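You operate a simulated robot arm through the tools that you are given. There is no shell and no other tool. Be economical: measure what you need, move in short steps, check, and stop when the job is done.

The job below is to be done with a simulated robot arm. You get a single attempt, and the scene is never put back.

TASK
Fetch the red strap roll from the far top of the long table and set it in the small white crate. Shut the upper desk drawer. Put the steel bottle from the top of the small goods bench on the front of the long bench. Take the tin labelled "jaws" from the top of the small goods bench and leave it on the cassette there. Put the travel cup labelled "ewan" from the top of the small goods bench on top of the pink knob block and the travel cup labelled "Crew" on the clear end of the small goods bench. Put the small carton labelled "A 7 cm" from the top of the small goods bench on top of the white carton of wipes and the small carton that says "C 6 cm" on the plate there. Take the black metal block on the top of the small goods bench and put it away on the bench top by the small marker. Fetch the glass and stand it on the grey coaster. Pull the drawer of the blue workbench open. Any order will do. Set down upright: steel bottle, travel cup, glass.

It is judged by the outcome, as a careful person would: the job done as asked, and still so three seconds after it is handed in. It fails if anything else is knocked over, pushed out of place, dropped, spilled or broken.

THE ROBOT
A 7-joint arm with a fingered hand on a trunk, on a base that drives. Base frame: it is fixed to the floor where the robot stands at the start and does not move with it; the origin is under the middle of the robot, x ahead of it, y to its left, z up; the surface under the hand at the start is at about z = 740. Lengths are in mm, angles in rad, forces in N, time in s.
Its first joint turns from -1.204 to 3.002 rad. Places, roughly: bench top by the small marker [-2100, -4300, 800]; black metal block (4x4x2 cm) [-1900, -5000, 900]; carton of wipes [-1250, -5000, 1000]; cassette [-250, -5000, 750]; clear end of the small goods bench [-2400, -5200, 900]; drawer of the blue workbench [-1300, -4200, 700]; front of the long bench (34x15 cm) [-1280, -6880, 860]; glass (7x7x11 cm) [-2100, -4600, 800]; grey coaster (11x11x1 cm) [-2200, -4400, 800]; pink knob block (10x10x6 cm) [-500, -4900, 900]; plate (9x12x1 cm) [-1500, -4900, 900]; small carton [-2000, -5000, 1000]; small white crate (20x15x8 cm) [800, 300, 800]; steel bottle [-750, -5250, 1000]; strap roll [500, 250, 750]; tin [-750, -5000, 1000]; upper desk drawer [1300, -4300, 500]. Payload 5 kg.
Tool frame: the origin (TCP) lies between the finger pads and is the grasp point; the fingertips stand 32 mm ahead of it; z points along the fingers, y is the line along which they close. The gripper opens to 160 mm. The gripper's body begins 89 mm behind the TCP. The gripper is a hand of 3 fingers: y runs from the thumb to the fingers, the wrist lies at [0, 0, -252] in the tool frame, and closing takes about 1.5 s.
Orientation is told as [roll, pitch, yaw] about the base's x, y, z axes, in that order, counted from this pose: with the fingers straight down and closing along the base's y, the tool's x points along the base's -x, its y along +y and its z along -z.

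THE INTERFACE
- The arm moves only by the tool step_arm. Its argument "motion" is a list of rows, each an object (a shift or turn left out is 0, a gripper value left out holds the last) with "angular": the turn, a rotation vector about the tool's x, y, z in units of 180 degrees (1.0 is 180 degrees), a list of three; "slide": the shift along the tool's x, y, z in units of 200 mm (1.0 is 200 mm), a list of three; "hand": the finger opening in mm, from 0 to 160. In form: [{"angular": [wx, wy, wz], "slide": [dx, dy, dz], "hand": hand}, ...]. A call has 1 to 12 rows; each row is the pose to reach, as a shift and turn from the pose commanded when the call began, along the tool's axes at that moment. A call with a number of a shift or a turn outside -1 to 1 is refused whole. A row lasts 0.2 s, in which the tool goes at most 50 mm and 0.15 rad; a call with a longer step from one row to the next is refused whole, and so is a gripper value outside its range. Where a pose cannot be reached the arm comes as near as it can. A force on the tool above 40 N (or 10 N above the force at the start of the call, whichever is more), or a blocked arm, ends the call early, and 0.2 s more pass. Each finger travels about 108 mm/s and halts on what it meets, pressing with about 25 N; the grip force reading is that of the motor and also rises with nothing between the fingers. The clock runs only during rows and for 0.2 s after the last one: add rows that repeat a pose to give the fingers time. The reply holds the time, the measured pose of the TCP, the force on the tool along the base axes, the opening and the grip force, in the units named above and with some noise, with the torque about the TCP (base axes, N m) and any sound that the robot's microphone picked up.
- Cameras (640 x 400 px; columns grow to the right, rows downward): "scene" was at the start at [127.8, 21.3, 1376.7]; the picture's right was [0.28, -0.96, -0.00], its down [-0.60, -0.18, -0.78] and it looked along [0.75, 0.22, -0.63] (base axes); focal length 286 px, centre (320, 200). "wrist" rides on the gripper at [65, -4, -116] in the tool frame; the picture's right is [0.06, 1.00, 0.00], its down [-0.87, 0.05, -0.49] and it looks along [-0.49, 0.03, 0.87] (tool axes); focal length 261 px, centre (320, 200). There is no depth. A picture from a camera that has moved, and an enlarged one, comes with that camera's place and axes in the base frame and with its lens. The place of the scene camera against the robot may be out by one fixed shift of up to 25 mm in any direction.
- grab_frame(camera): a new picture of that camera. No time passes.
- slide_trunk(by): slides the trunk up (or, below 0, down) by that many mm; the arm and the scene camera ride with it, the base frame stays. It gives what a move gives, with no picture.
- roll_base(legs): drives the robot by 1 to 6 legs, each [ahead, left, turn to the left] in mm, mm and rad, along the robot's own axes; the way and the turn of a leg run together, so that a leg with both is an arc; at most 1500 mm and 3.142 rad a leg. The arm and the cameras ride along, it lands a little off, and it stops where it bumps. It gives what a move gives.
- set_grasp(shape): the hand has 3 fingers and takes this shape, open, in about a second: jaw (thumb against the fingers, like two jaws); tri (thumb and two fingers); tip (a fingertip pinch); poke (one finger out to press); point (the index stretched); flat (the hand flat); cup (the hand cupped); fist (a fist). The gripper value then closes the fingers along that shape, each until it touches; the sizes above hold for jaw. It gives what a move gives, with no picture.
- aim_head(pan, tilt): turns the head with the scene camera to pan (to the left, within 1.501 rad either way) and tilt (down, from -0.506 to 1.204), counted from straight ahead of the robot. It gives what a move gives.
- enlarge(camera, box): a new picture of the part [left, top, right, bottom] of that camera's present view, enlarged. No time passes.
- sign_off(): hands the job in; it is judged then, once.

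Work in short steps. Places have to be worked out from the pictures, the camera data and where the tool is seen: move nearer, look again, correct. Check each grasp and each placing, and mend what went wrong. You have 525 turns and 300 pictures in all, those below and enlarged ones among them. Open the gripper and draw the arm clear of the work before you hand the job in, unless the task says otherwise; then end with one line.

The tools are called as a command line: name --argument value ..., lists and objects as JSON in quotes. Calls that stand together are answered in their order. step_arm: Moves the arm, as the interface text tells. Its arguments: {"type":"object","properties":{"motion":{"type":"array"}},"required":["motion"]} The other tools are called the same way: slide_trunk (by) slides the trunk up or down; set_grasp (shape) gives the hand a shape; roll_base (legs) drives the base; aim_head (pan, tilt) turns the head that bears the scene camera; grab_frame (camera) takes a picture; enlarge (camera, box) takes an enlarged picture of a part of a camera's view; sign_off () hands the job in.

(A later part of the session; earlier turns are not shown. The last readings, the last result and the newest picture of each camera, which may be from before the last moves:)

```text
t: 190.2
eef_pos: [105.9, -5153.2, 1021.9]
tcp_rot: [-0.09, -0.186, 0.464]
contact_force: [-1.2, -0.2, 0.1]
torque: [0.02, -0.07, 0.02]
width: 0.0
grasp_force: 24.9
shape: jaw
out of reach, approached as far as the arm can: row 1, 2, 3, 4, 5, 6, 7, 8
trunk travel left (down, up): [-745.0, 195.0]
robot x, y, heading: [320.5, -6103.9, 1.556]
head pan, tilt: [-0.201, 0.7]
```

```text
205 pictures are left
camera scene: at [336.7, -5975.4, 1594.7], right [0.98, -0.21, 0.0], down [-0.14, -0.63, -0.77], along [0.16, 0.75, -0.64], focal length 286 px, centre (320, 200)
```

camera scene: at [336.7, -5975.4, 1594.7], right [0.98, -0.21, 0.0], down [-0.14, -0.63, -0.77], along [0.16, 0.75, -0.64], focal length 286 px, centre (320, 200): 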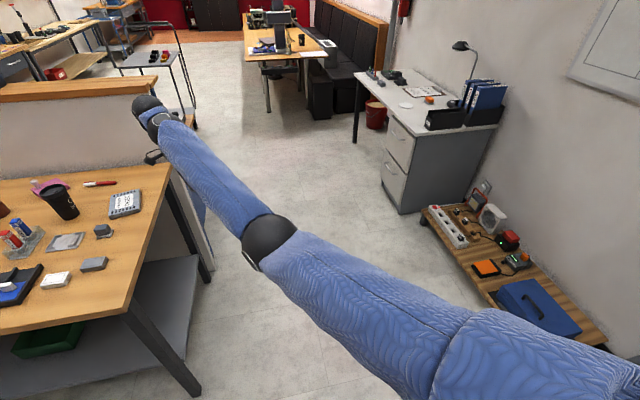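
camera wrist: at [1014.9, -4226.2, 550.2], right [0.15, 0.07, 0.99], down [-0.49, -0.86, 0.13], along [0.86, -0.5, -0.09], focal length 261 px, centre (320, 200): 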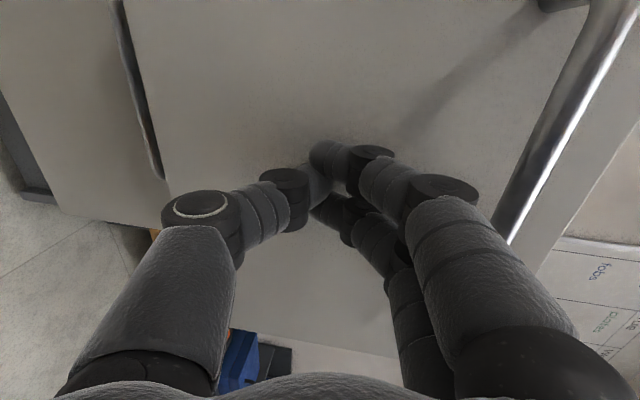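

Not enough. I'll undo the yaw, go back to a horizontal hand, and pull in close so the elbow folds outward.

step_arm --motion '[{"angular": [0, 0, -0.045]}, {"angular": [0, 0, -0.09]}, {"angular": [0, 0, -0.135]}, {"angular": [0, 0, -0.18]}, {"angular": [0, 0, -0.225]}, {"angular": [0, 0, -0.27]}, {"angular": [0, 0, -0.3]}]'

step_arm --motion '[{"angular": [0, -0.0414, 0], "slide": [-0.1, 0, -0.05]}, {"angular": [0, -0.0828, 0], "slide": [-0.2, 0, -0.1]}, {"angular": [0, -0.124, 0], "slide": [-0.2, 0, -0.2]}, {"angular": [0, -0.1655, 0], "slide": [-0.2, 0, -0.3]}, {"angular": [0, -0.207, 0], "slide": [-0.2, 0, -0.4]}, {"angular": [0, -0.248, 0], "slide": [-0.2, 0, -0.5]}, {"angular": [0, -0.29, 0], "slide": [-0.2, 0, -0.6]}, {"angular": [0, -0.33, 0], "slide": [-0.2, 0, -0.6]}, {"angular": [0, -0.37, 0], "slide": [-0.2, 0, -0.6]}, {"angular": [0, -0.41, 0], "slide": [-0.2, 0, -0.6]}]'

grab_frame --camera "scene"

```text
t: 191.8
eef_pos: [108.5, -5152.6, 1022.3]
tcp_rot: [-0.2, -0.038, 1.402]
contact_force: [0.5, -0.1, -0.3]
torque: [0.02, -0.03, 0.03]
width: 0.0
grasp_force: 24.2
shape: jaw
trunk travel left (down, up): [-745.0, 195.0]
robot x, y, heading: [322.3, -6105.3, 1.553]
head pan, tilt: [-0.201, 0.7]
```

```text
t: 194.0
eef_pos: [90.8, -5113.5, 1140.8]
tcp_rot: [-0.702, -1.256, 2.071]
contact_force: [0.3, 1.4, -1.0]
torque: [0.0, -0.01, 0.0]
width: 0.0
grasp_force: 24.7
shape: jaw
trunk travel left (down, up): [-745.0, 195.0]
robot x, y, heading: [326.8, -6104.1, 1.554]
head pan, tilt: [-0.201, 0.7]
```

```text
204 pictures are left
camera scene: at [338.7, -5974.7, 1594.5], right [0.98, -0.21, 0.0], down [-0.14, -0.63, -0.76], along [0.16, 0.75, -0.64], focal length 286 px, centre (320, 200)
```

scene: 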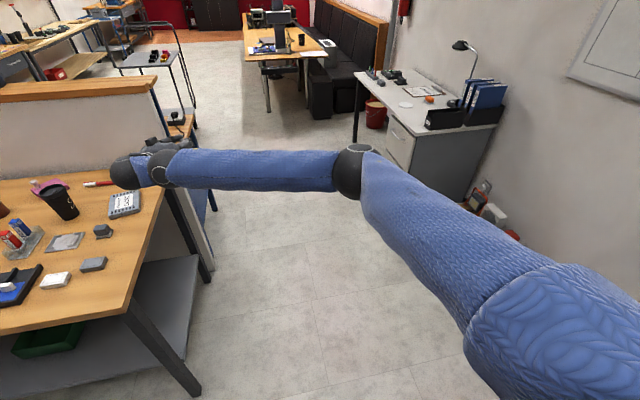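

The hand is nearly horizontal, with the elbow on the right. Now I pull it straight back toward the robot.

step_arm --motion '[{"slide": [0.06, -0.04, -0.22]}, {"slide": [0.12, -0.08, -0.44]}, {"slide": [0.18, -0.12, -0.66]}, {"slide": [0.24, -0.15, -0.85]}, {"slide": [0.28, -0.18, -1.0]}]'

step_arm --motion '[{"slide": [0.06, -0.04, -0.22]}, {"slide": [0.12, -0.08, -0.44]}, {"slide": [0.18, -0.12, -0.66]}, {"slide": [0.24, -0.15, -0.85]}]'

grab_frame --camera "scene"

```text
t: 195.2
eef_pos: [90.8, -5325.2, 1143.5]
tcp_rot: [-0.703, -1.257, 2.069]
contact_force: [-0.2, -0.6, 0.7]
torque: [0.01, -0.02, 0.01]
width: 0.0
grasp_force: 25.0
shape: jaw
trunk travel left (down, up): [-745.0, 195.0]
robot x, y, heading: [322.8, -6105.7, 1.552]
head pan, tilt: [-0.201, 0.7]
```

```text
t: 196.2
eef_pos: [89.9, -5334.5, 1141.5]
tcp_rot: [-0.699, -1.256, 2.069]
contact_force: [-0.7, 0.0, -0.6]
torque: [-0.05, 0.01, 0.02]
width: 0.0
grasp_force: 24.5
shape: jaw
out of reach, approached as far as the arm can: row 1, 2, 3, 4
trunk travel left (down, up): [-745.0, 195.0]
robot x, y, heading: [325.1, -6110.1, 1.553]
head pan, tilt: [-0.201, 0.7]
```

```text
203 pictures are left
camera scene: at [338.7, -5974.5, 1594.5], right [0.98, -0.21, 0.0], down [-0.14, -0.63, -0.76], along [0.16, 0.75, -0.64], focal length 286 px, centre (320, 200)
```

scene: 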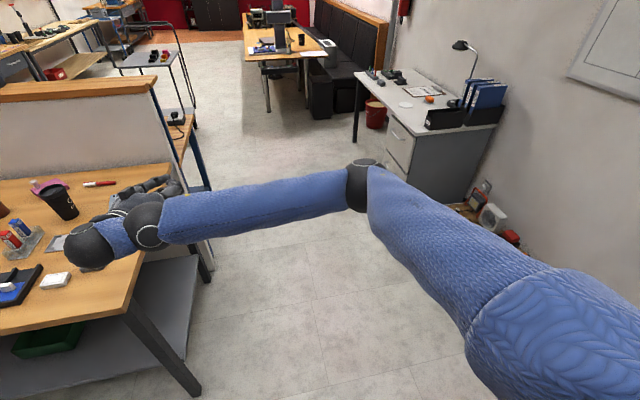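

The forearm now points left, so I'll swing the hand down about the wrist.

step_arm --motion '[{"angular": [0, 0.0414, 0], "slide": [0.163, 0, -0.01]}, {"angular": [0, 0.0828, 0], "slide": [0.324, 0, -0.043]}, {"angular": [0, 0.124, 0], "slide": [0.479, 0, -0.095]}, {"angular": [0, 0.1655, 0], "slide": [0.626, 0, -0.166]}, {"angular": [0, 0.207, 0], "slide": [0.762, 0, -0.257]}, {"angular": [0, 0.248, 0], "slide": [0.886, 0, -0.364]}, {"angular": [0, 0.29, 0], "slide": [0.994, 0, -0.486]}]'

grab_frame --camera "scene"

```text
t: 197.8
eef_pos: [221.3, -5415.0, 851.4]
tcp_rot: [-0.218, -0.451, 1.488]
contact_force: [1.1, -0.7, 0.6]
torque: [0.0, 0.11, 0.03]
width: 0.0
grasp_force: 25.2
shape: jaw
out of reach, approached as far as the arm can: row 1, 2, 3, 4, 5, 6, 7
trunk travel left (down, up): [-745.0, 195.0]
robot x, y, heading: [325.8, -6108.2, 1.554]
head pan, tilt: [-0.201, 0.7]
```

```text
202 pictures are left
camera scene: at [345.2, -5977.6, 1595.0], right [0.98, -0.21, 0.0], down [-0.14, -0.63, -0.77], along [0.16, 0.75, -0.64], focal length 286 px, centre (320, 200)
```

scene: 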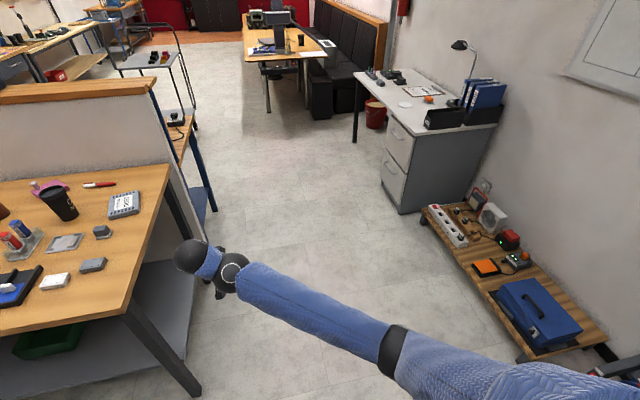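

My unreached targets have been offsetting the commanded pose. I'll command forward and up to bring the target back into reach, so measured and commanded poses meet.

step_arm --motion '[{"slide": [-0.2, 0, 0]}, {"slide": [-0.4, 0, 0]}, {"slide": [-0.6, 0, 0]}, {"slide": [-0.8, 0, 0]}, {"slide": [-1.0, 0, 0]}, {"slide": [-1.0, 0, 0]}]'

grab_frame --camera "scene"

```text
t: 199.2
eef_pos: [231.4, -5229.4, 925.3]
tcp_rot: [-0.221, -0.407, 1.481]
contact_force: [0.1, 0.6, 0.5]
torque: [-0.03, -0.02, 0.02]
width: 0.0
grasp_force: 24.5
shape: jaw
out of reach, approached as far as the arm can: row 1
trunk travel left (down, up): [-745.0, 195.0]
robot x, y, heading: [323.5, -6104.8, 1.554]
head pan, tilt: [-0.201, 0.7]
```

```text
201 pictures are left
camera scene: at [339.1, -5975.3, 1594.6], right [0.98, -0.21, 0.0], down [-0.14, -0.63, -0.76], along [0.16, 0.75, -0.64], focal length 286 px, centre (320, 200)
```

scene: 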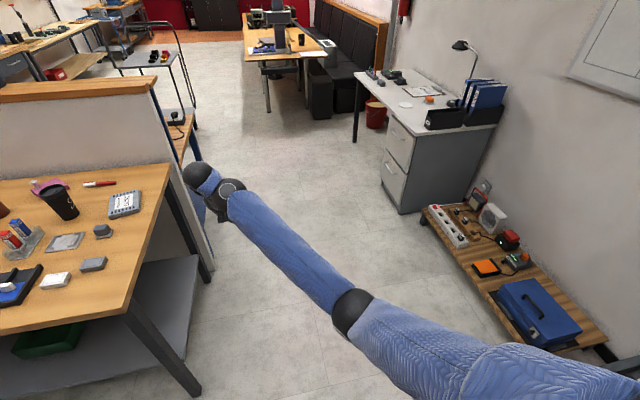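

Synced. Now straight up 200 mm from here.

step_arm --motion '[{"slide": [-0.08, -0.04, -0.18]}, {"slide": [-0.16, -0.08, -0.36]}, {"slide": [-0.24, -0.12, -0.54]}, {"slide": [-0.32, -0.16, -0.72]}, {"slide": [-0.4, -0.2, -0.9]}]'

```text
t: 200.4
eef_pos: [212.5, -5168.7, 1060.7]
tcp_rot: [-0.216, -0.417, 1.482]
contact_force: [0.3, 2.6, 2.9]
torque: [-0.36, 0.21, 0.0]
width: 0.0
grasp_force: 25.0
shape: jaw
out of reach, approached as far as the arm can: row 2, 3, 4, 5
trunk travel left (down, up): [-745.0, 195.0]
robot x, y, heading: [324.0, -6107.6, 1.557]
head pan, tilt: [-0.201, 0.7]
```

In this posture a lower hand works, so I'll raise the trunk to its top instead. First I return to a reachable low pose and straighten the hand to point down.

step_arm --motion '[{"slide": [0.08, 0.04, 0.18]}, {"slide": [0.16, 0.08, 0.36]}, {"slide": [0.24, 0.12, 0.54]}, {"slide": [0.32, 0.16, 0.72]}, {"slide": [0.4, 0.2, 0.9]}, {"slide": [0.42, 0.21, 0.98]}]'

step_arm --motion '[{"angular": [-0.02, 0.02, 0], "slide": [0.1, 0, 0.1]}, {"angular": [-0.04, 0.05, 0], "slide": [0.1, 0, 0.2]}, {"angular": [-0.06, 0.08, 0], "slide": [0.1, 0, 0.3]}, {"angular": [-0.07, 0.11, 0], "slide": [0.1, 0, 0.4]}, {"angular": [-0.07, 0.13, 0], "slide": [0.1, 0, 0.4]}]'

```text
t: 201.8
eef_pos: [217.2, -5169.0, 843.3]
tcp_rot: [-0.22, -0.407, 1.481]
contact_force: [0.1, -0.3, 0.2]
torque: [-0.02, 0.03, -0.01]
width: 0.0
grasp_force: 24.8
shape: jaw
trunk travel left (down, up): [-745.0, 195.0]
robot x, y, heading: [322.2, -6102.9, 1.554]
head pan, tilt: [-0.201, 0.7]
```

```text
t: 203.0
eef_pos: [234.9, -5158.9, 764.0]
tcp_rot: [0.013, 0.0, 1.44]
contact_force: [-0.4, 0.0, 0.5]
torque: [-0.01, 0.0, 0.01]
width: 0.0
grasp_force: 24.8
shape: jaw
trunk travel left (down, up): [-745.0, 195.0]
robot x, y, heading: [323.4, -6105.4, 1.557]
head pan, tilt: [-0.201, 0.7]
```

Pointing straight down at z 764, all reachable. I'll pull back 150 mm, then raise the trunk to the top.

step_arm --motion '[{"slide": [0.2, 0, 0]}, {"slide": [0.4, 0, 0]}, {"slide": [0.6, 0, 0]}, {"slide": [0.75, 0, 0]}]'

slide_trunk --by 195

grab_frame --camera "scene"

```text
t: 204.2
eef_pos: [277.6, -5272.6, 776.4]
tcp_rot: [-0.037, -0.051, 1.402]
contact_force: [-0.5, 0.3, 0.4]
torque: [-0.01, -0.01, 0.0]
width: 0.1
grasp_force: 25.2
shape: jaw
trunk travel left (down, up): [-745.0, 195.0]
robot x, y, heading: [324.6, -6103.5, 1.562]
head pan, tilt: [-0.201, 0.7]
stopped in row 4: the arm was blocked; the commanded pose is now the measured one
```

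```text
t: 206.3
eef_pos: [277.1, -5274.2, 969.5]
tcp_rot: [-0.037, -0.049, 1.402]
contact_force: [0.3, -0.1, 0.2]
torque: [0.01, 0.0, 0.01]
width: 0.1
grasp_force: 24.8
shape: jaw
trunk travel left (down, up): [-940.0, 0.0]
robot x, y, heading: [323.7, -6104.4, 1.56]
head pan, tilt: [-0.201, 0.7]
```

```text
200 pictures are left
camera scene: at [338.8, -5974.4, 1789.4], right [0.98, -0.21, 0.0], down [-0.14, -0.63, -0.76], along [0.16, 0.75, -0.64], focal length 286 px, centre (320, 200)
```

scene: 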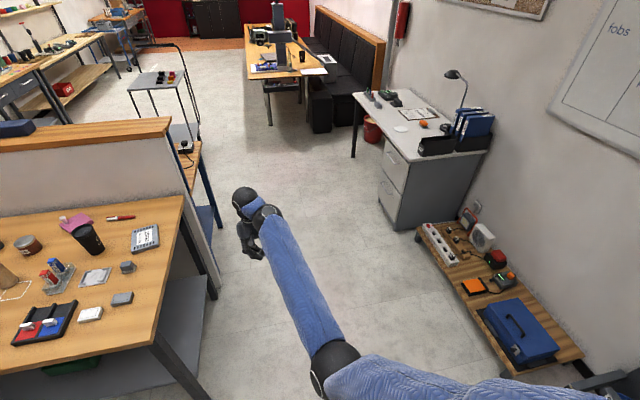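

Pulling in is blocked here, so I need the original elbow-high posture. Rolling the level hand to vertical closing had lifted the elbow before, so I'll go level again and then roll.

step_arm --motion '[{"angular": [0, -0.0414, 0], "slide": [-0.163, 0, -0.01]}, {"angular": [0, -0.0828, 0], "slide": [-0.324, 0, -0.043]}, {"angular": [0, -0.124, 0], "slide": [-0.479, 0, -0.095]}, {"angular": [0, -0.1655, 0], "slide": [-0.5, 0, -0.166]}, {"angular": [0, -0.207, 0], "slide": [-0.5, 0, -0.257]}, {"angular": [0, -0.248, 0], "slide": [-0.5, 0, -0.364]}, {"angular": [0, -0.29, 0], "slide": [-0.5, 0, -0.486]}, {"angular": [0, -0.33, 0], "slide": [-0.5, 0, -0.6]}, {"angular": [0, -0.37, 0], "slide": [-0.5, 0, -0.7]}, {"angular": [0, -0.41, 0], "slide": [-0.5, 0, -0.8]}, {"angular": [0, -0.44, 0], "slide": [-0.5, 0, -0.9]}]'

step_arm --motion '[{"angular": [0, 0, 0.045]}, {"angular": [0, 0, 0.09]}, {"angular": [0, 0, 0.135]}, {"angular": [0, 0, 0.18]}, {"angular": [0, 0, 0.225]}, {"angular": [0, 0, 0.27]}, {"angular": [0, 0, 0.315]}, {"angular": [0, 0, 0.36]}, {"angular": [0, 0, 0.405]}, {"angular": [0, 0, 0.45]}, {"angular": [0, 0, 0.48]}]'

grab_frame --camera "scene"

```text
t: 208.7
eef_pos: [281.9, -5183.9, 1156.8]
tcp_rot: [-0.228, -1.429, 1.625]
contact_force: [-0.5, -0.6, -0.1]
torque: [0.01, 0.03, -0.01]
width: 0.0
grasp_force: 25.1
shape: jaw
trunk travel left (down, up): [-940.0, 0.0]
robot x, y, heading: [325.4, -6106.9, 1.554]
head pan, tilt: [-0.201, 0.7]
```

```text
t: 211.1
eef_pos: [280.3, -5183.4, 1156.8]
tcp_rot: [1.43, -0.094, -0.158]
contact_force: [0.2, 0.0, 1.0]
torque: [0.0, -0.03, 0.0]
width: 0.1
grasp_force: 25.1
shape: jaw
trunk travel left (down, up): [-940.0, 0.0]
robot x, y, heading: [325.6, -6100.2, 1.555]
head pan, tilt: [-0.201, 0.7]
```

```text
199 pictures are left
camera scene: at [338.9, -5974.4, 1789.5], right [0.98, -0.21, 0.0], down [-0.14, -0.63, -0.76], along [0.16, 0.75, -0.64], focal length 286 px, centre (320, 200)
```

scene: 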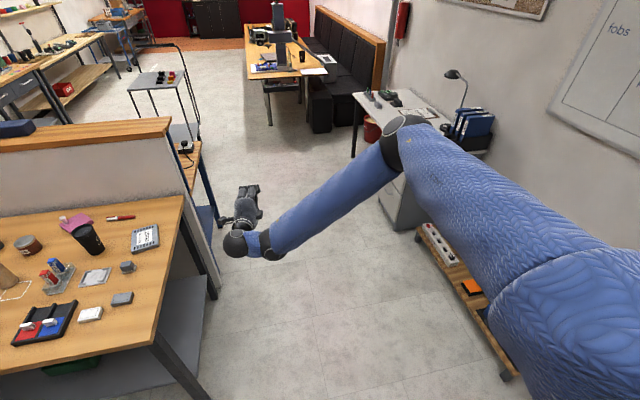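

The elbow is lifted again. I'll pull in 150 mm and up a little, then check.

step_arm --motion '[{"slide": [0, 0.1, -0.2]}, {"slide": [0, 0.2, -0.4]}, {"slide": [0, 0.3, -0.6]}, {"slide": [0, 0.4, -0.8]}]'

grab_frame --camera "scene"

```text
t: 212.1
eef_pos: [248.8, -5329.2, 1258.8]
tcp_rot: [1.43, -0.093, -0.16]
contact_force: [0.1, 0.2, -0.2]
torque: [-0.02, -0.01, 0.02]
width: 0.2
grasp_force: 25.0
shape: jaw
trunk travel left (down, up): [-940.0, 0.0]
robot x, y, heading: [327.1, -6107.5, 1.55]
head pan, tilt: [-0.201, 0.7]
```

```text
198 pictures are left
camera scene: at [338.7, -5976.1, 1789.6], right [0.98, -0.21, 0.0], down [-0.14, -0.63, -0.77], along [0.16, 0.75, -0.64], focal length 286 px, centre (320, 200)
```

scene: 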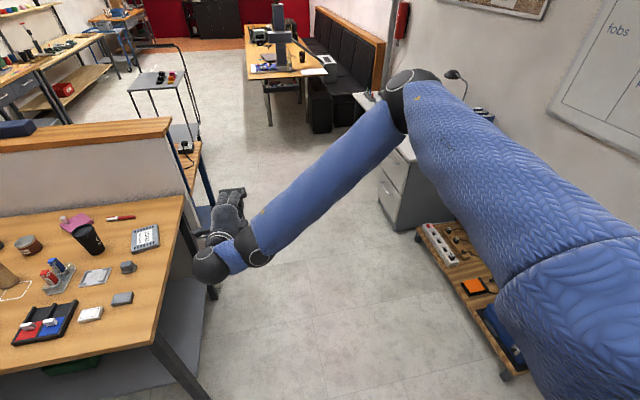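

Elbow high, all reachable. Now I pitch the hand down about the tool's x.

step_arm --motion '[{"angular": [0.0414, 0, 0], "slide": [0, -0.163, 0.05]}, {"angular": [0.0828, 0, 0], "slide": [0, -0.324, 0.1]}, {"angular": [0.124, 0, 0], "slide": [0, -0.42, 0.1]}, {"angular": [0.1655, 0, 0], "slide": [0, -0.5, 0.05]}, {"angular": [0.207, 0, 0], "slide": [0, -0.6, 0]}]'

grab_frame --camera "scene"

```text
t: 213.3
eef_pos: [256.5, -5345.5, 1140.7]
tcp_rot: [0.778, -0.097, -0.159]
contact_force: [-1.4, -0.4, 0.9]
torque: [0.01, 0.03, 0.0]
width: 0.2
grasp_force: 25.5
shape: jaw
trunk travel left (down, up): [-940.0, 0.0]
robot x, y, heading: [319.7, -6104.2, 1.559]
head pan, tilt: [-0.201, 0.7]
```

```text
197 pictures are left
camera scene: at [338.2, -5975.4, 1789.8], right [0.98, -0.21, 0.0], down [-0.14, -0.63, -0.77], along [0.16, 0.75, -0.64], focal length 286 px, centre (320, 200)
```

scene: 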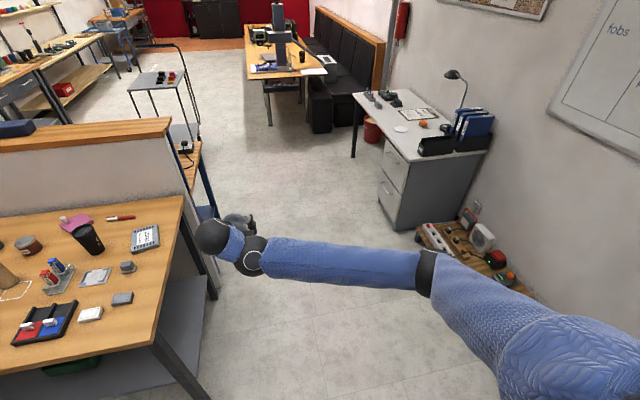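

Still reachable. I'll continue the pitch while keeping the TCP height.

step_arm --motion '[{"angular": [0.0414, 0, 0], "slide": [0, -0.02, -0.02]}, {"angular": [0.0828, 0, 0], "slide": [0, -0.04, -0.04]}, {"angular": [0.124, 0, 0], "slide": [0, -0.06, -0.06]}, {"angular": [0.1655, 0, 0], "slide": [0, -0.08, -0.08]}]'

grab_frame --camera "scene"

```text
t: 214.3
eef_pos: [277.7, -5361.1, 1113.4]
tcp_rot: [0.419, -0.094, -0.157]
contact_force: [0.4, 0.2, 0.2]
torque: [-0.01, 0.0, -0.02]
width: 0.0
grasp_force: 24.7
shape: jaw
out of reach, approached as far as the arm can: row 3, 4
trunk travel left (down, up): [-940.0, 0.0]
robot x, y, heading: [326.2, -6106.4, 1.555]
head pan, tilt: [-0.201, 0.7]
```

```text
196 pictures are left
camera scene: at [338.9, -5974.1, 1789.6], right [0.98, -0.21, 0.0], down [-0.14, -0.63, -0.76], along [0.16, 0.75, -0.64], focal length 286 px, centre (320, 200)
```

scene: 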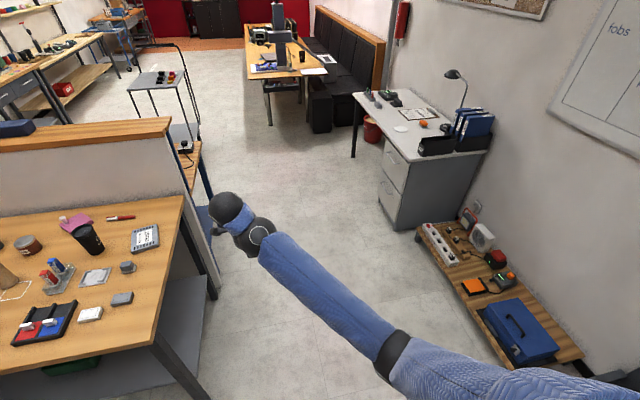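

The elbow dropped again. I'll return to the rolled level pose with the high elbow and take the direct combined rotation to pointing-down instead.

step_arm --motion '[{"angular": [-0.0414, 0, 0], "slide": [0, 0.02, 0.02]}, {"angular": [-0.0828, 0, 0], "slide": [0, 0.04, 0.04]}, {"angular": [-0.124, 0, 0], "slide": [0, 0.06, 0.06]}, {"angular": [-0.1655, 0, 0], "slide": [0, 0.08, 0.08]}, {"angular": [-0.207, 0, 0], "slide": [0, 0.1, 0.08]}, {"angular": [-0.248, 0, 0], "slide": [0, 0.2, 0.04]}, {"angular": [-0.29, 0, 0], "slide": [0, 0.3, 0]}, {"angular": [-0.33, 0, 0], "slide": [0, 0.4, -0.05]}, {"angular": [-0.37, 0, 0], "slide": [0, 0.5, -0.1]}]'

grab_frame --camera "scene"

```text
t: 216.3
eef_pos: [286.7, -5278.1, 1172.5]
tcp_rot: [1.586, -0.094, -0.159]
contact_force: [-0.4, 1.1, 0.1]
torque: [-0.01, 0.02, 0.01]
width: 0.1
grasp_force: 25.1
shape: jaw
trunk travel left (down, up): [-940.0, 0.0]
robot x, y, heading: [325.0, -6105.8, 1.554]
head pan, tilt: [-0.201, 0.7]
```

```text
195 pictures are left
camera scene: at [337.5, -5974.2, 1789.5], right [0.98, -0.22, 0.0], down [-0.14, -0.63, -0.76], along [0.17, 0.75, -0.64], focal length 286 px, centre (320, 200)
```

scene: 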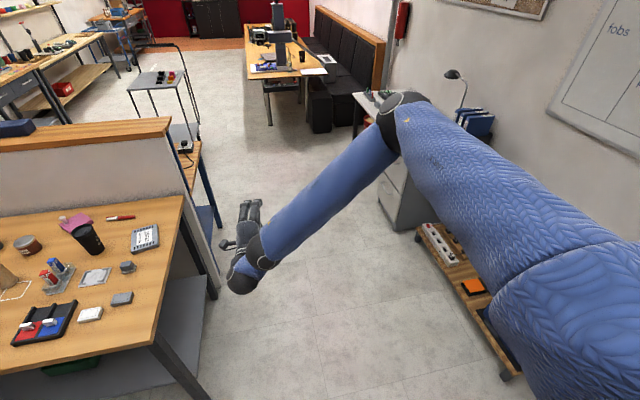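

High elbow again. I'll raise it a bit more, then do the diagonal rotation in steps.

step_arm --motion '[{"slide": [0, 0.2, -0.1]}, {"slide": [0, 0.4, -0.2]}, {"slide": [0, 0.6, -0.3]}, {"slide": [0, 0.75, -0.4]}]'

step_arm --motion '[{"angular": [0.027, 0.027, -0.027], "slide": [0, -0.03, -0.06]}, {"angular": [0.054, 0.054, -0.054], "slide": [0, -0.06, -0.12]}, {"angular": [0.081, 0.081, -0.081], "slide": [0, -0.1, -0.18]}, {"angular": [0.108, 0.108, -0.108], "slide": [0, -0.14, -0.25]}, {"angular": [0.135, 0.135, -0.135], "slide": [0, -0.18, -0.32]}, {"angular": [0.162, 0.162, -0.162], "slide": [0, -0.22, -0.4]}]'

grab_frame --camera "scene"

```text
t: 217.3
eef_pos: [269.4, -5353.3, 1324.2]
tcp_rot: [1.585, -0.092, -0.158]
contact_force: [0.1, -0.1, -0.2]
torque: [0.02, -0.03, 0.02]
width: 0.1
grasp_force: 25.3
shape: jaw
out of reach, approached as far as the arm can: row 4
trunk travel left (down, up): [-940.0, 0.0]
robot x, y, heading: [324.3, -6101.9, 1.558]
head pan, tilt: [-0.201, 0.7]
```

```text
t: 218.9
eef_pos: [264.2, -5413.6, 1320.7]
tcp_rot: [0.942, -0.44, 0.473]
contact_force: [-0.2, 0.3, 0.4]
torque: [0.01, 0.03, 0.03]
width: 0.0
grasp_force: 25.1
shape: jaw
trunk travel left (down, up): [-940.0, 0.0]
robot x, y, heading: [327.1, -6103.9, 1.555]
head pan, tilt: [-0.201, 0.7]
stopped in row 6: the arm was blocked; the commanded pose is now the measured one
```

```text
194 pictures are left
camera scene: at [341.8, -5976.3, 1789.9], right [0.98, -0.22, 0.0], down [-0.14, -0.63, -0.77], along [0.16, 0.75, -0.64], focal length 286 px, centre (320, 200)
```

scene: 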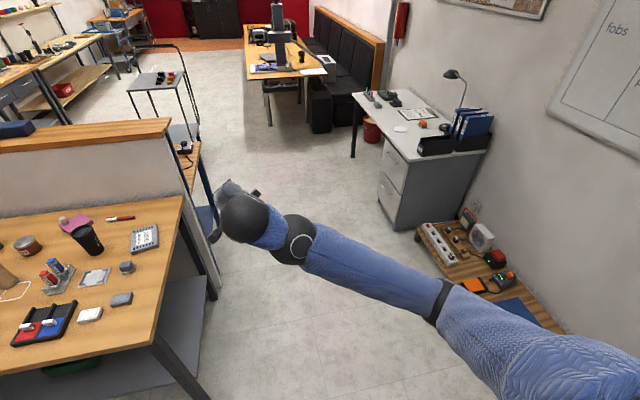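

I suspect a base joint limit on the right side, and the joint has far more range to the left. I'll bring the hand to the robot's left over the free floor and let the arm refold there.

step_arm --motion '[{"slide": [0.2, 0.04, -0.01]}, {"slide": [0.4, 0.08, -0.02]}, {"slide": [0.6, 0.12, -0.03]}, {"slide": [0.81, 0.175, -0.035]}]'

step_arm --motion '[{"slide": [0.2, 0.04, -0.01]}, {"slide": [0.4, 0.08, -0.02]}, {"slide": [0.6, 0.12, -0.03]}, {"slide": [0.81, 0.175, -0.035]}]'

grab_frame --camera "scene"

```text
t: 219.9
eef_pos: [111.1, -5472.8, 1279.6]
tcp_rot: [0.942, -0.446, 0.475]
contact_force: [-1.3, 0.5, -0.4]
torque: [0.0, -0.01, -0.06]
width: 0.1
grasp_force: 25.3
shape: jaw
trunk travel left (down, up): [-940.0, 0.0]
robot x, y, heading: [323.1, -6102.3, 1.557]
head pan, tilt: [-0.201, 0.7]
```

```text
t: 220.9
eef_pos: [-42.4, -5534.4, 1238.8]
tcp_rot: [0.942, -0.445, 0.475]
contact_force: [0.2, -0.5, 1.2]
torque: [-0.01, -0.05, -0.03]
width: 0.0
grasp_force: 24.5
shape: jaw
trunk travel left (down, up): [-940.0, 0.0]
robot x, y, heading: [323.9, -6108.3, 1.557]
head pan, tilt: [-0.201, 0.7]
```

```text
193 pictures are left
camera scene: at [335.4, -5975.1, 1789.6], right [0.98, -0.22, 0.0], down [-0.14, -0.63, -0.77], along [0.17, 0.75, -0.64], focal length 286 px, centre (320, 200)
```

scene: 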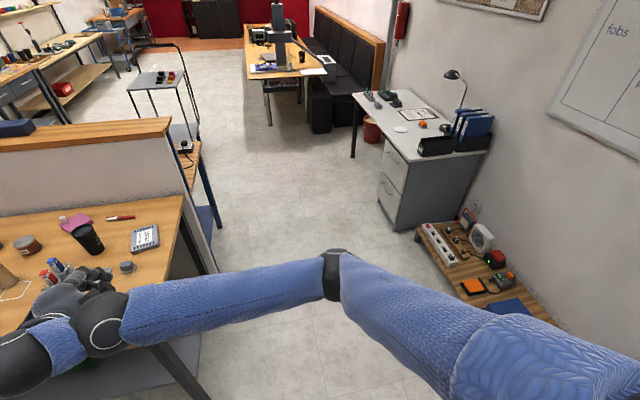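

Fine so far. Now I rotate to pointing-down here on the left side.

step_arm --motion '[{"angular": [0.021, 0.0302, -0.028], "slide": [0.03, -0.04, -0.01]}, {"angular": [0.042, 0.0604, -0.056], "slide": [0.06, -0.08, -0.02]}, {"angular": [0.063, 0.0907, -0.084], "slide": [0.09, -0.12, -0.03]}, {"angular": [0.084, 0.121, -0.112], "slide": [0.12, -0.16, -0.04]}, {"angular": [0.105, 0.151, -0.14], "slide": [0.15, -0.2, -0.05]}]'

grab_frame --camera "scene"

```text
t: 222.3
eef_pos: [-5.4, -5532.1, 1182.6]
tcp_rot: [0.305, -0.371, 1.14]
contact_force: [0.3, -0.5, -1.0]
torque: [0.0, 0.01, -0.02]
width: 0.0
grasp_force: 25.4
shape: jaw
out of reach, approached as far as the arm can: row 5
trunk travel left (down, up): [-940.0, 0.0]
robot x, y, heading: [323.4, -6102.1, 1.555]
head pan, tilt: [-0.201, 0.7]
stopped in row 5: the arm was blocked; the commanded pose is now the measured one
```

```text
192 pictures are left
camera scene: at [339.0, -5975.5, 1789.6], right [0.98, -0.22, 0.0], down [-0.14, -0.63, -0.77], along [0.17, 0.75, -0.64], focal length 286 px, centre (320, 200)
```

scene: 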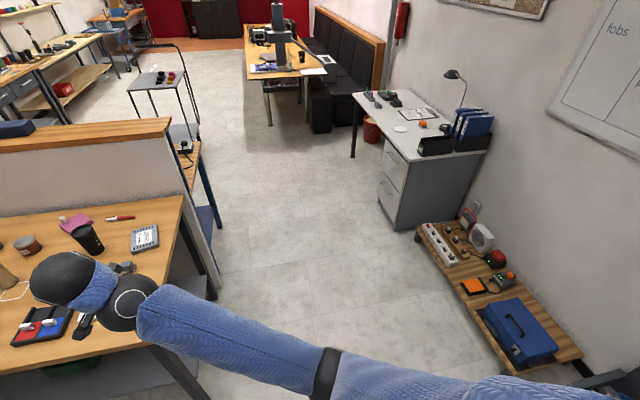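

The elbow goes low here too. The original transition worked close in at the right of centre, so I'll go back to the rolled level pose there and unroll at that spot.

step_arm --motion '[{"angular": [-0.026, -0.0214, 0.028], "slide": [-0.05, -0.063, -0.018]}, {"angular": [-0.052, -0.0428, 0.056], "slide": [-0.1, -0.127, -0.036]}, {"angular": [-0.078, -0.0643, 0.084], "slide": [-0.15, -0.19, -0.055]}, {"angular": [-0.104, -0.0857, 0.112], "slide": [-0.2, -0.254, -0.073]}, {"angular": [-0.13, -0.107, 0.14], "slide": [-0.25, -0.317, -0.09]}, {"angular": [-0.1565, -0.1285, 0.168], "slide": [-0.3, -0.38, -0.11]}, {"angular": [-0.1826, -0.15, 0.196], "slide": [-0.35, -0.444, -0.127]}, {"angular": [-0.2087, -0.1713, 0.224], "slide": [-0.4, -0.508, -0.145]}, {"angular": [-0.235, -0.193, 0.252], "slide": [-0.45, -0.57, -0.16]}, {"angular": [-0.261, -0.214, 0.28], "slide": [-0.5, -0.635, -0.18]}, {"angular": [-0.287, -0.2356, 0.308], "slide": [-0.547, -0.698, -0.2]}]'

grab_frame --camera "scene"

```text
t: 224.7
eef_pos: [164.0, -5480.9, 1222.2]
tcp_rot: [1.441, -0.123, 0.113]
contact_force: [0.2, -0.6, 0.5]
torque: [0.0, -0.02, -0.03]
width: 0.1
grasp_force: 24.7
shape: jaw
out of reach, approached as far as the arm can: row 10, 11
trunk travel left (down, up): [-940.0, 0.0]
robot x, y, heading: [323.6, -6102.5, 1.556]
head pan, tilt: [-0.201, 0.7]
```

```text
191 pictures are left
camera scene: at [337.2, -5975.0, 1789.6], right [0.98, -0.22, 0.0], down [-0.14, -0.63, -0.77], along [0.17, 0.75, -0.64], focal length 286 px, centre (320, 200)
```

scene: 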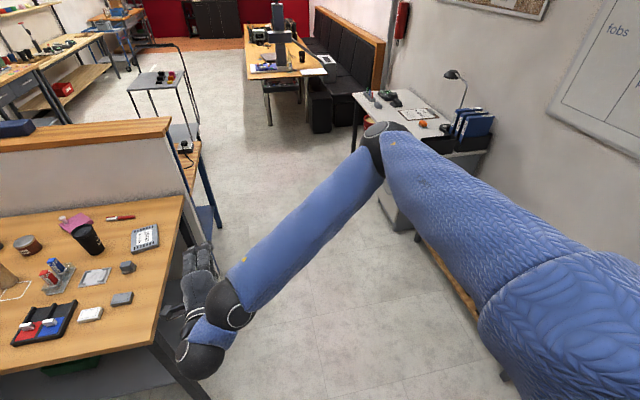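

Rolled level pose with high elbow, 624 ahead. Now I slide right 200 mm and slightly up.

step_arm --motion '[{"slide": [-0.2, 0.03, 0]}, {"slide": [-0.4, 0.06, 0]}, {"slide": [-0.6, 0.1, 0]}, {"slide": [-0.8, 0.13, 0]}, {"slide": [-1.0, 0.15, 0]}]'

step_arm --motion '[{"angular": [0, 0, -0.045], "slide": [-0.04, 0, 0]}, {"angular": [0, 0, -0.09], "slide": [-0.08, 0, 0]}, {"angular": [0, 0, -0.135], "slide": [-0.12, 0, 0]}, {"angular": [0, 0, -0.18], "slide": [-0.16, 0, 0]}, {"angular": [0, 0, -0.225], "slide": [-0.2, 0, 0]}, {"angular": [0, 0, -0.27], "slide": [-0.25, 0, 0]}]'

grab_frame --camera "scene"

```text
t: 225.9
eef_pos: [360.3, -5455.1, 1276.6]
tcp_rot: [1.44, -0.12, 0.117]
contact_force: [-0.1, 0.0, 0.1]
torque: [0.02, -0.02, 0.03]
width: 0.1
grasp_force: 25.1
shape: jaw
trunk travel left (down, up): [-940.0, 0.0]
robot x, y, heading: [322.7, -6104.1, 1.554]
head pan, tilt: [-0.201, 0.7]
```

```text
t: 227.3
eef_pos: [408.8, -5450.1, 1283.2]
tcp_rot: [1.342, -0.959, 0.286]
contact_force: [0.9, -0.3, 0.0]
torque: [0.01, 0.02, 0.0]
width: 0.0
grasp_force: 24.8
shape: jaw
trunk travel left (down, up): [-940.0, 0.0]
robot x, y, heading: [322.8, -6103.7, 1.552]
head pan, tilt: [-0.201, 0.7]
```

```text
190 pictures are left
camera scene: at [340.3, -5974.9, 1789.6], right [0.98, -0.22, 0.0], down [-0.14, -0.63, -0.76], along [0.16, 0.75, -0.64], focal length 286 px, centre (320, 200)
```

scene: 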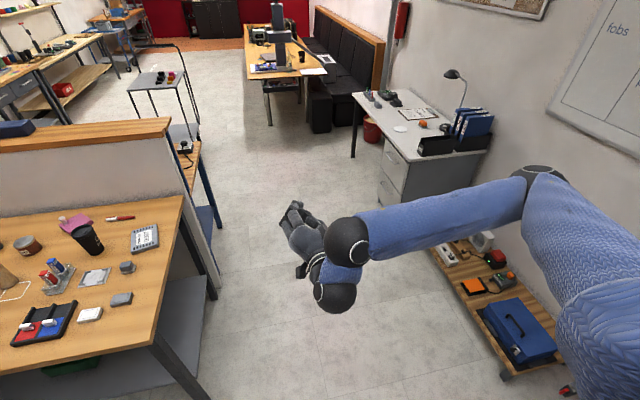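

The elbow stays high and to the right, as in the original posture. I'll finish the unroll.

step_arm --motion '[{"angular": [0, 0, -0.045], "slide": [-0.03, 0, 0]}, {"angular": [0, 0, -0.09], "slide": [-0.06, 0, 0]}, {"angular": [0, 0, -0.135], "slide": [-0.09, 0, 0]}, {"angular": [0, 0, -0.18], "slide": [-0.12, 0, 0]}, {"angular": [0, 0, -0.22], "slide": [-0.15, 0, 0]}]'

grab_frame --camera "scene"

```text
t: 228.5
eef_pos: [424.4, -5445.8, 1306.1]
tcp_rot: [-0.609, -1.409, 2.282]
contact_force: [-0.6, 0.1, -0.7]
torque: [-0.01, -0.01, -0.01]
width: 0.0
grasp_force: 24.9
shape: jaw
trunk travel left (down, up): [-940.0, 0.0]
robot x, y, heading: [323.6, -6104.3, 1.559]
head pan, tilt: [-0.201, 0.7]
```

```text
189 pictures are left
camera scene: at [339.5, -5974.6, 1789.5], right [0.98, -0.22, 0.0], down [-0.14, -0.63, -0.76], along [0.17, 0.75, -0.64], focal length 286 px, centre (320, 200)
```

scene: 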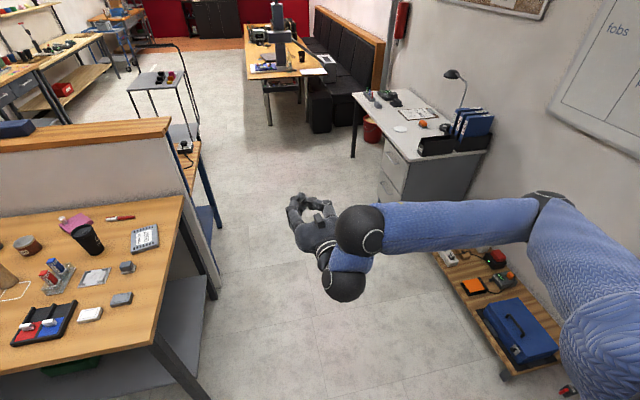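

Now level, closing left-right, elbow high. I'll tilt the hand down about the wrist in small portions.

step_arm --motion '[{"angular": [0, 0.0414, 0], "slide": [0.14, 0, 0.02]}, {"angular": [0, 0.0828, 0], "slide": [0.28, 0, 0.02]}, {"angular": [0, 0.124, 0], "slide": [0.42, 0, 0.02]}, {"angular": [0, 0.1655, 0], "slide": [0.55, 0, 0.0]}]'

grab_frame --camera "scene"

```text
t: 229.7
eef_pos: [441.1, -5418.3, 1279.6]
tcp_rot: [-0.162, -1.049, 1.792]
contact_force: [1.6, -0.3, 0.0]
torque: [0.03, 0.03, 0.04]
width: 0.0
grasp_force: 24.8
shape: jaw
trunk travel left (down, up): [-940.0, 0.0]
robot x, y, heading: [321.4, -6105.0, 1.554]
head pan, tilt: [-0.201, 0.7]
stopped in row 4: the arm was blocked; the commanded pose is now the measured one
```

```text
188 pictures are left
camera scene: at [342.9, -5978.3, 1790.0], right [0.98, -0.22, 0.0], down [-0.14, -0.63, -0.77], along [0.17, 0.75, -0.64], focal length 286 px, centre (320, 200)
```

scene: 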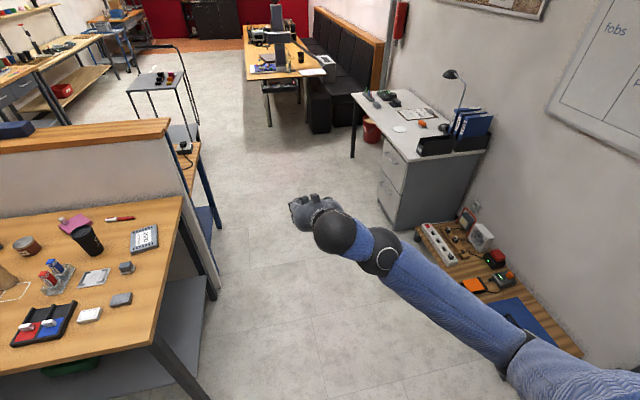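

I think the wrist is in its flipped solution. Straightening the hand along the forearm (pointing left) and bending the other way should restore the original posture, so I'll rotate the hand to point left, fingers closing vertically.

step_arm --motion '[{"angular": [-0.0366, 0.0187, 0.0233], "slide": [0, 0.08, -0.06]}, {"angular": [-0.0732, 0.0375, 0.0467], "slide": [0, 0.16, -0.12]}, {"angular": [-0.1098, 0.0562, 0.07], "slide": [0, 0.24, -0.19]}, {"angular": [-0.1464, 0.075, 0.0935], "slide": [0, 0.32, -0.25]}, {"angular": [-0.183, 0.0937, 0.1168], "slide": [0, 0.4, -0.32]}, {"angular": [-0.2196, 0.1125, 0.14], "slide": [0, 0.48, -0.38]}, {"angular": [-0.2562, 0.1312, 0.1636], "slide": [0, 0.56, -0.45]}, {"angular": [-0.2928, 0.15, 0.187], "slide": [0, 0.64, -0.51]}, {"angular": [-0.3294, 0.1687, 0.21], "slide": [0, 0.72, -0.57]}, {"angular": [-0.366, 0.1875, 0.2337], "slide": [0, 0.8, -0.64]}, {"angular": [-0.4026, 0.206, 0.257], "slide": [0, 0.88, -0.7]}, {"angular": [-0.439, 0.225, 0.28], "slide": [0, 0.96, -0.77]}]'

grab_frame --camera "scene"

```text
t: 231.1
eef_pos: [445.7, -5474.6, 1256.6]
tcp_rot: [0.422, -0.693, 1.53]
contact_force: [0.0, -0.6, 0.3]
torque: [-0.07, -0.02, 0.03]
width: 0.0
grasp_force: 25.2
shape: jaw
out of reach, approached as far as the arm can: row 5, 6
trunk travel left (down, up): [-940.0, 0.0]
robot x, y, heading: [327.7, -6107.5, 1.552]
head pan, tilt: [-0.201, 0.7]
stopped in row 6: the arm was blocked; the commanded pose is now the measured one
```

```text
187 pictures are left
camera scene: at [340.2, -5975.2, 1789.6], right [0.98, -0.22, 0.0], down [-0.14, -0.63, -0.76], along [0.17, 0.75, -0.64], focal length 286 px, centre (320, 200)
```

scene: 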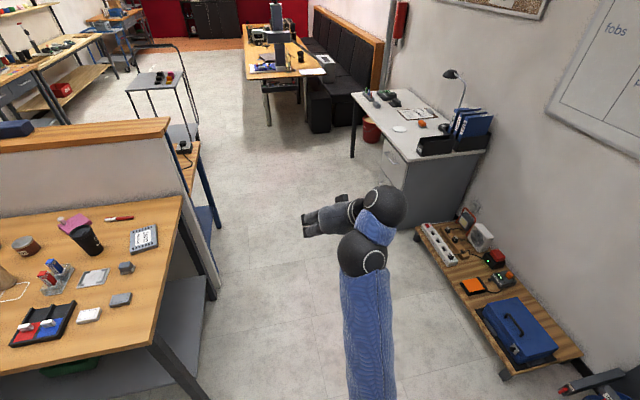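

Now the forearm comes from behind. I'll try rotating directly to pointing-down from here.

step_arm --motion '[{"angular": [0.0207, 0.0367, 0.0057]}, {"angular": [0.0415, 0.0733, 0.0113]}, {"angular": [0.0622, 0.11, 0.017]}, {"angular": [0.083, 0.1467, 0.0227]}, {"angular": [0.1037, 0.1833, 0.0283]}, {"angular": [0.1245, 0.22, 0.034]}]'

grab_frame --camera "scene"

```text
t: 231.7
eef_pos: [553.1, -5470.8, 1209.6]
tcp_rot: [0.06, -0.59, 1.665]
contact_force: [-0.6, -0.2, 0.2]
torque: [0.03, -0.02, -0.03]
width: 0.0
grasp_force: 25.0
shape: jaw
out of reach, approached as far as the arm can: row 1, 2, 3
trunk travel left (down, up): [-940.0, 0.0]
robot x, y, heading: [324.3, -6103.6, 1.544]
head pan, tilt: [-0.201, 0.7]
stopped in row 3: the arm was blocked; the commanded pose is now the measured one
```

```text
186 pictures are left
camera scene: at [338.9, -5974.9, 1789.6], right [0.98, -0.22, 0.0], down [-0.14, -0.63, -0.76], along [0.17, 0.75, -0.64], focal length 286 px, centre (320, 200)
```

scene: 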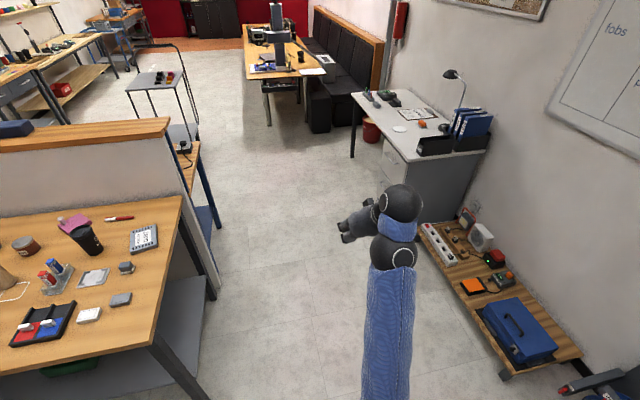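

I'll use lower hand positions instead: with the trunk at its top, bench height is low relative to the shoulder. First I lower 200 mm here over the free floor, then rotate to straight down.

step_arm --motion '[{"slide": [0.12, 0, 0.18]}, {"slide": [0.24, 0, 0.36]}, {"slide": [0.36, 0, 0.54]}, {"slide": [0.48, 0, 0.72]}, {"slide": [0.6, 0, 0.9]}]'

step_arm --motion '[{"angular": [0, 0.045, 0], "slide": [0, 0, 0.05]}, {"angular": [0, 0.09, 0], "slide": [0, 0, 0.1]}, {"angular": [0, 0.135, 0], "slide": [0, 0, 0.15]}, {"angular": [0, 0.18, 0], "slide": [0, 0, 0.2]}]'

grab_frame --camera "scene"

```text
t: 232.9
eef_pos: [626.9, -5461.9, 1027.9]
tcp_rot: [-0.141, -0.582, 1.788]
contact_force: [0.2, 1.0, 0.5]
torque: [0.0, 0.0, 0.02]
width: 0.0
grasp_force: 24.3
shape: jaw
trunk travel left (down, up): [-940.0, 0.0]
robot x, y, heading: [320.9, -6104.6, 1.551]
head pan, tilt: [-0.201, 0.7]
stopped in row 5: the arm was blocked; the commanded pose is now the measured one
```

```text
t: 233.9
eef_pos: [627.4, -5441.6, 1000.3]
tcp_rot: [-0.115, -0.115, 1.721]
contact_force: [0.1, -0.2, 1.8]
torque: [-0.02, 0.01, -0.01]
width: 0.1
grasp_force: 24.6
shape: jaw
out of reach, approached as far as the arm can: row 4
trunk travel left (down, up): [-940.0, 0.0]
robot x, y, heading: [327.8, -6103.3, 1.551]
head pan, tilt: [-0.201, 0.7]
```

```text
185 pictures are left
camera scene: at [341.6, -5975.5, 1789.5], right [0.98, -0.22, 0.0], down [-0.14, -0.63, -0.76], along [0.17, 0.75, -0.64], focal length 286 px, centre (320, 200)
```

scene: 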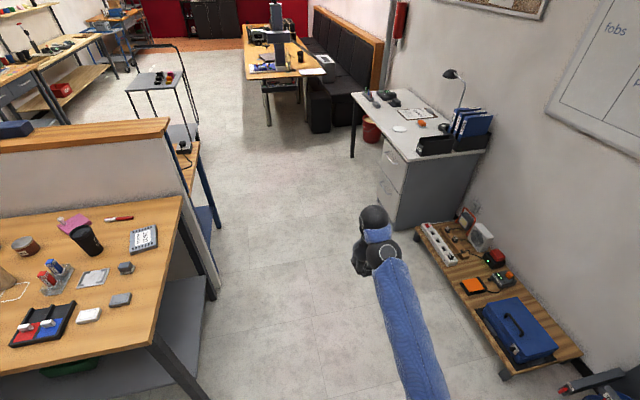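

Pointing down at 662 ahead, 300 right, z 1000. I'll move left to see whether it follows freely.

step_arm --motion '[{"slide": [0, 0.2, 0]}, {"slide": [0, 0.4, 0]}, {"slide": [0, 0.6, 0]}, {"slide": [0, 0.8, 0]}, {"slide": [0, 1.0, 0]}]'

grab_frame --camera "scene"

```text
t: 235.1
eef_pos: [427.7, -5470.2, 976.6]
tcp_rot: [-0.118, -0.117, 1.721]
contact_force: [0.3, 0.1, 0.3]
torque: [0.0, -0.04, 0.01]
width: 0.1
grasp_force: 24.7
shape: jaw
trunk travel left (down, up): [-940.0, 0.0]
robot x, y, heading: [326.0, -6103.8, 1.551]
head pan, tilt: [-0.201, 0.7]
```

```text
184 pictures are left
camera scene: at [338.7, -5974.8, 1789.6], right [0.98, -0.22, 0.0], down [-0.14, -0.63, -0.76], along [0.17, 0.75, -0.64], focal length 286 px, centre (320, 200)
```

scene: 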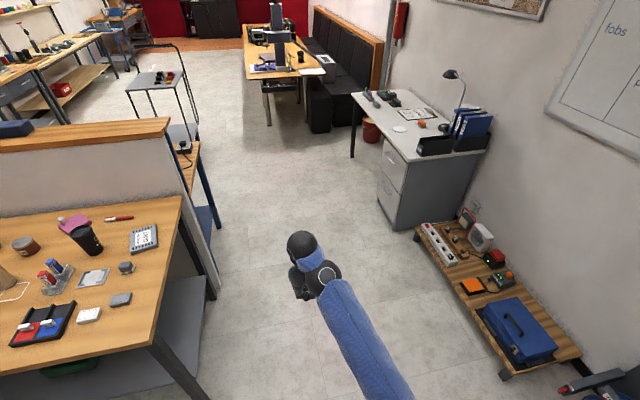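

It follows freely. I'll square up the orientation and test moving up and forward.

step_arm --motion '[{"angular": [-0.016, 0.021, 0.024]}, {"angular": [-0.032, 0.042, 0.048]}]'

step_arm --motion '[{"slide": [0, 0.1, -0.15]}, {"slide": [0, 0.2, -0.3]}, {"slide": [0, 0.3, -0.45]}]'

```text
t: 235.7
eef_pos: [438.7, -5538.6, 915.3]
tcp_rot: [-0.008, 0.004, 1.562]
contact_force: [0.7, -1.2, -1.2]
torque: [0.09, -0.01, 0.01]
width: 0.1
grasp_force: 25.3
shape: jaw
out of reach, approached as far as the arm can: row 1, 2
trunk travel left (down, up): [-940.0, 0.0]
robot x, y, heading: [326.0, -6103.7, 1.553]
head pan, tilt: [-0.201, 0.7]
```

```text
t: 236.5
eef_pos: [435.1, -5542.8, 917.0]
tcp_rot: [-0.008, 0.007, 1.564]
contact_force: [0.1, 0.5, 0.7]
torque: [-0.01, 0.0, 0.0]
width: 0.0
grasp_force: 25.0
shape: jaw
out of reach, approached as far as the arm can: row 1, 2, 3
trunk travel left (down, up): [-940.0, 0.0]
robot x, y, heading: [326.2, -6106.0, 1.555]
head pan, tilt: [-0.201, 0.7]
```

In this posture, farther out allows a higher hand. I'll move forward about 300 mm and up as reach permits.

step_arm --motion '[{"slide": [-0.2, 0, 0]}, {"slide": [-0.4, 0, 0]}, {"slide": [-0.6, 0, 0]}, {"slide": [-0.8, 0, -0.05]}, {"slide": [-1.0, 0, -0.1]}]'

step_arm --motion '[{"slide": [-0.2, 0, -0.05]}, {"slide": [-0.4, 0, -0.1]}, {"slide": [-0.6, 0, -0.15]}, {"slide": [-0.6, 0, -0.2]}]'

```text
t: 237.7
eef_pos: [435.9, -5341.1, 935.3]
tcp_rot: [-0.007, 0.007, 1.562]
contact_force: [0.1, 0.5, -0.4]
torque: [0.0, 0.01, -0.04]
width: 0.4
grasp_force: 24.6
shape: jaw
trunk travel left (down, up): [-940.0, 0.0]
robot x, y, heading: [323.8, -6105.8, 1.552]
head pan, tilt: [-0.201, 0.7]
```

```text
t: 238.7
eef_pos: [436.1, -5222.9, 974.7]
tcp_rot: [-0.006, 0.006, 1.563]
contact_force: [0.2, 0.7, 0.1]
torque: [0.01, 0.01, -0.01]
width: 0.0
grasp_force: 24.9
shape: jaw
trunk travel left (down, up): [-940.0, 0.0]
robot x, y, heading: [323.3, -6104.7, 1.548]
head pan, tilt: [-0.201, 0.7]
```

Exactly as commanded now. I'll raise up to 120 mm more to see the ceiling at this distance.

step_arm --motion '[{"slide": [0, 0, -0.15]}, {"slide": [0, 0, -0.3]}, {"slide": [0, 0, -0.45]}, {"slide": [0, 0, -0.6]}, {"slide": [0, 0, -0.75]}, {"slide": [0, 0, -0.9]}]'

grab_frame --camera "scene"

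```text
t: 240.1
eef_pos: [434.3, -5220.0, 1036.5]
tcp_rot: [-0.006, 0.003, 1.565]
contact_force: [-0.3, 0.2, 1.1]
torque: [0.0, -0.01, -0.01]
width: 0.0
grasp_force: 24.5
shape: jaw
out of reach, approached as far as the arm can: row 3, 4, 5, 6
trunk travel left (down, up): [-940.0, 0.0]
robot x, y, heading: [327.8, -6107.2, 1.55]
head pan, tilt: [-0.201, 0.7]
```

```text
183 pictures are left
camera scene: at [339.2, -5974.6, 1789.5], right [0.98, -0.22, 0.0], down [-0.14, -0.63, -0.76], along [0.17, 0.75, -0.64], focal length 286 px, centre (320, 200)
```

scene: 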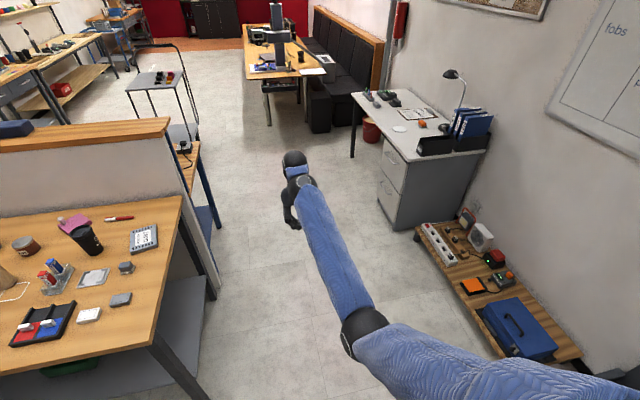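

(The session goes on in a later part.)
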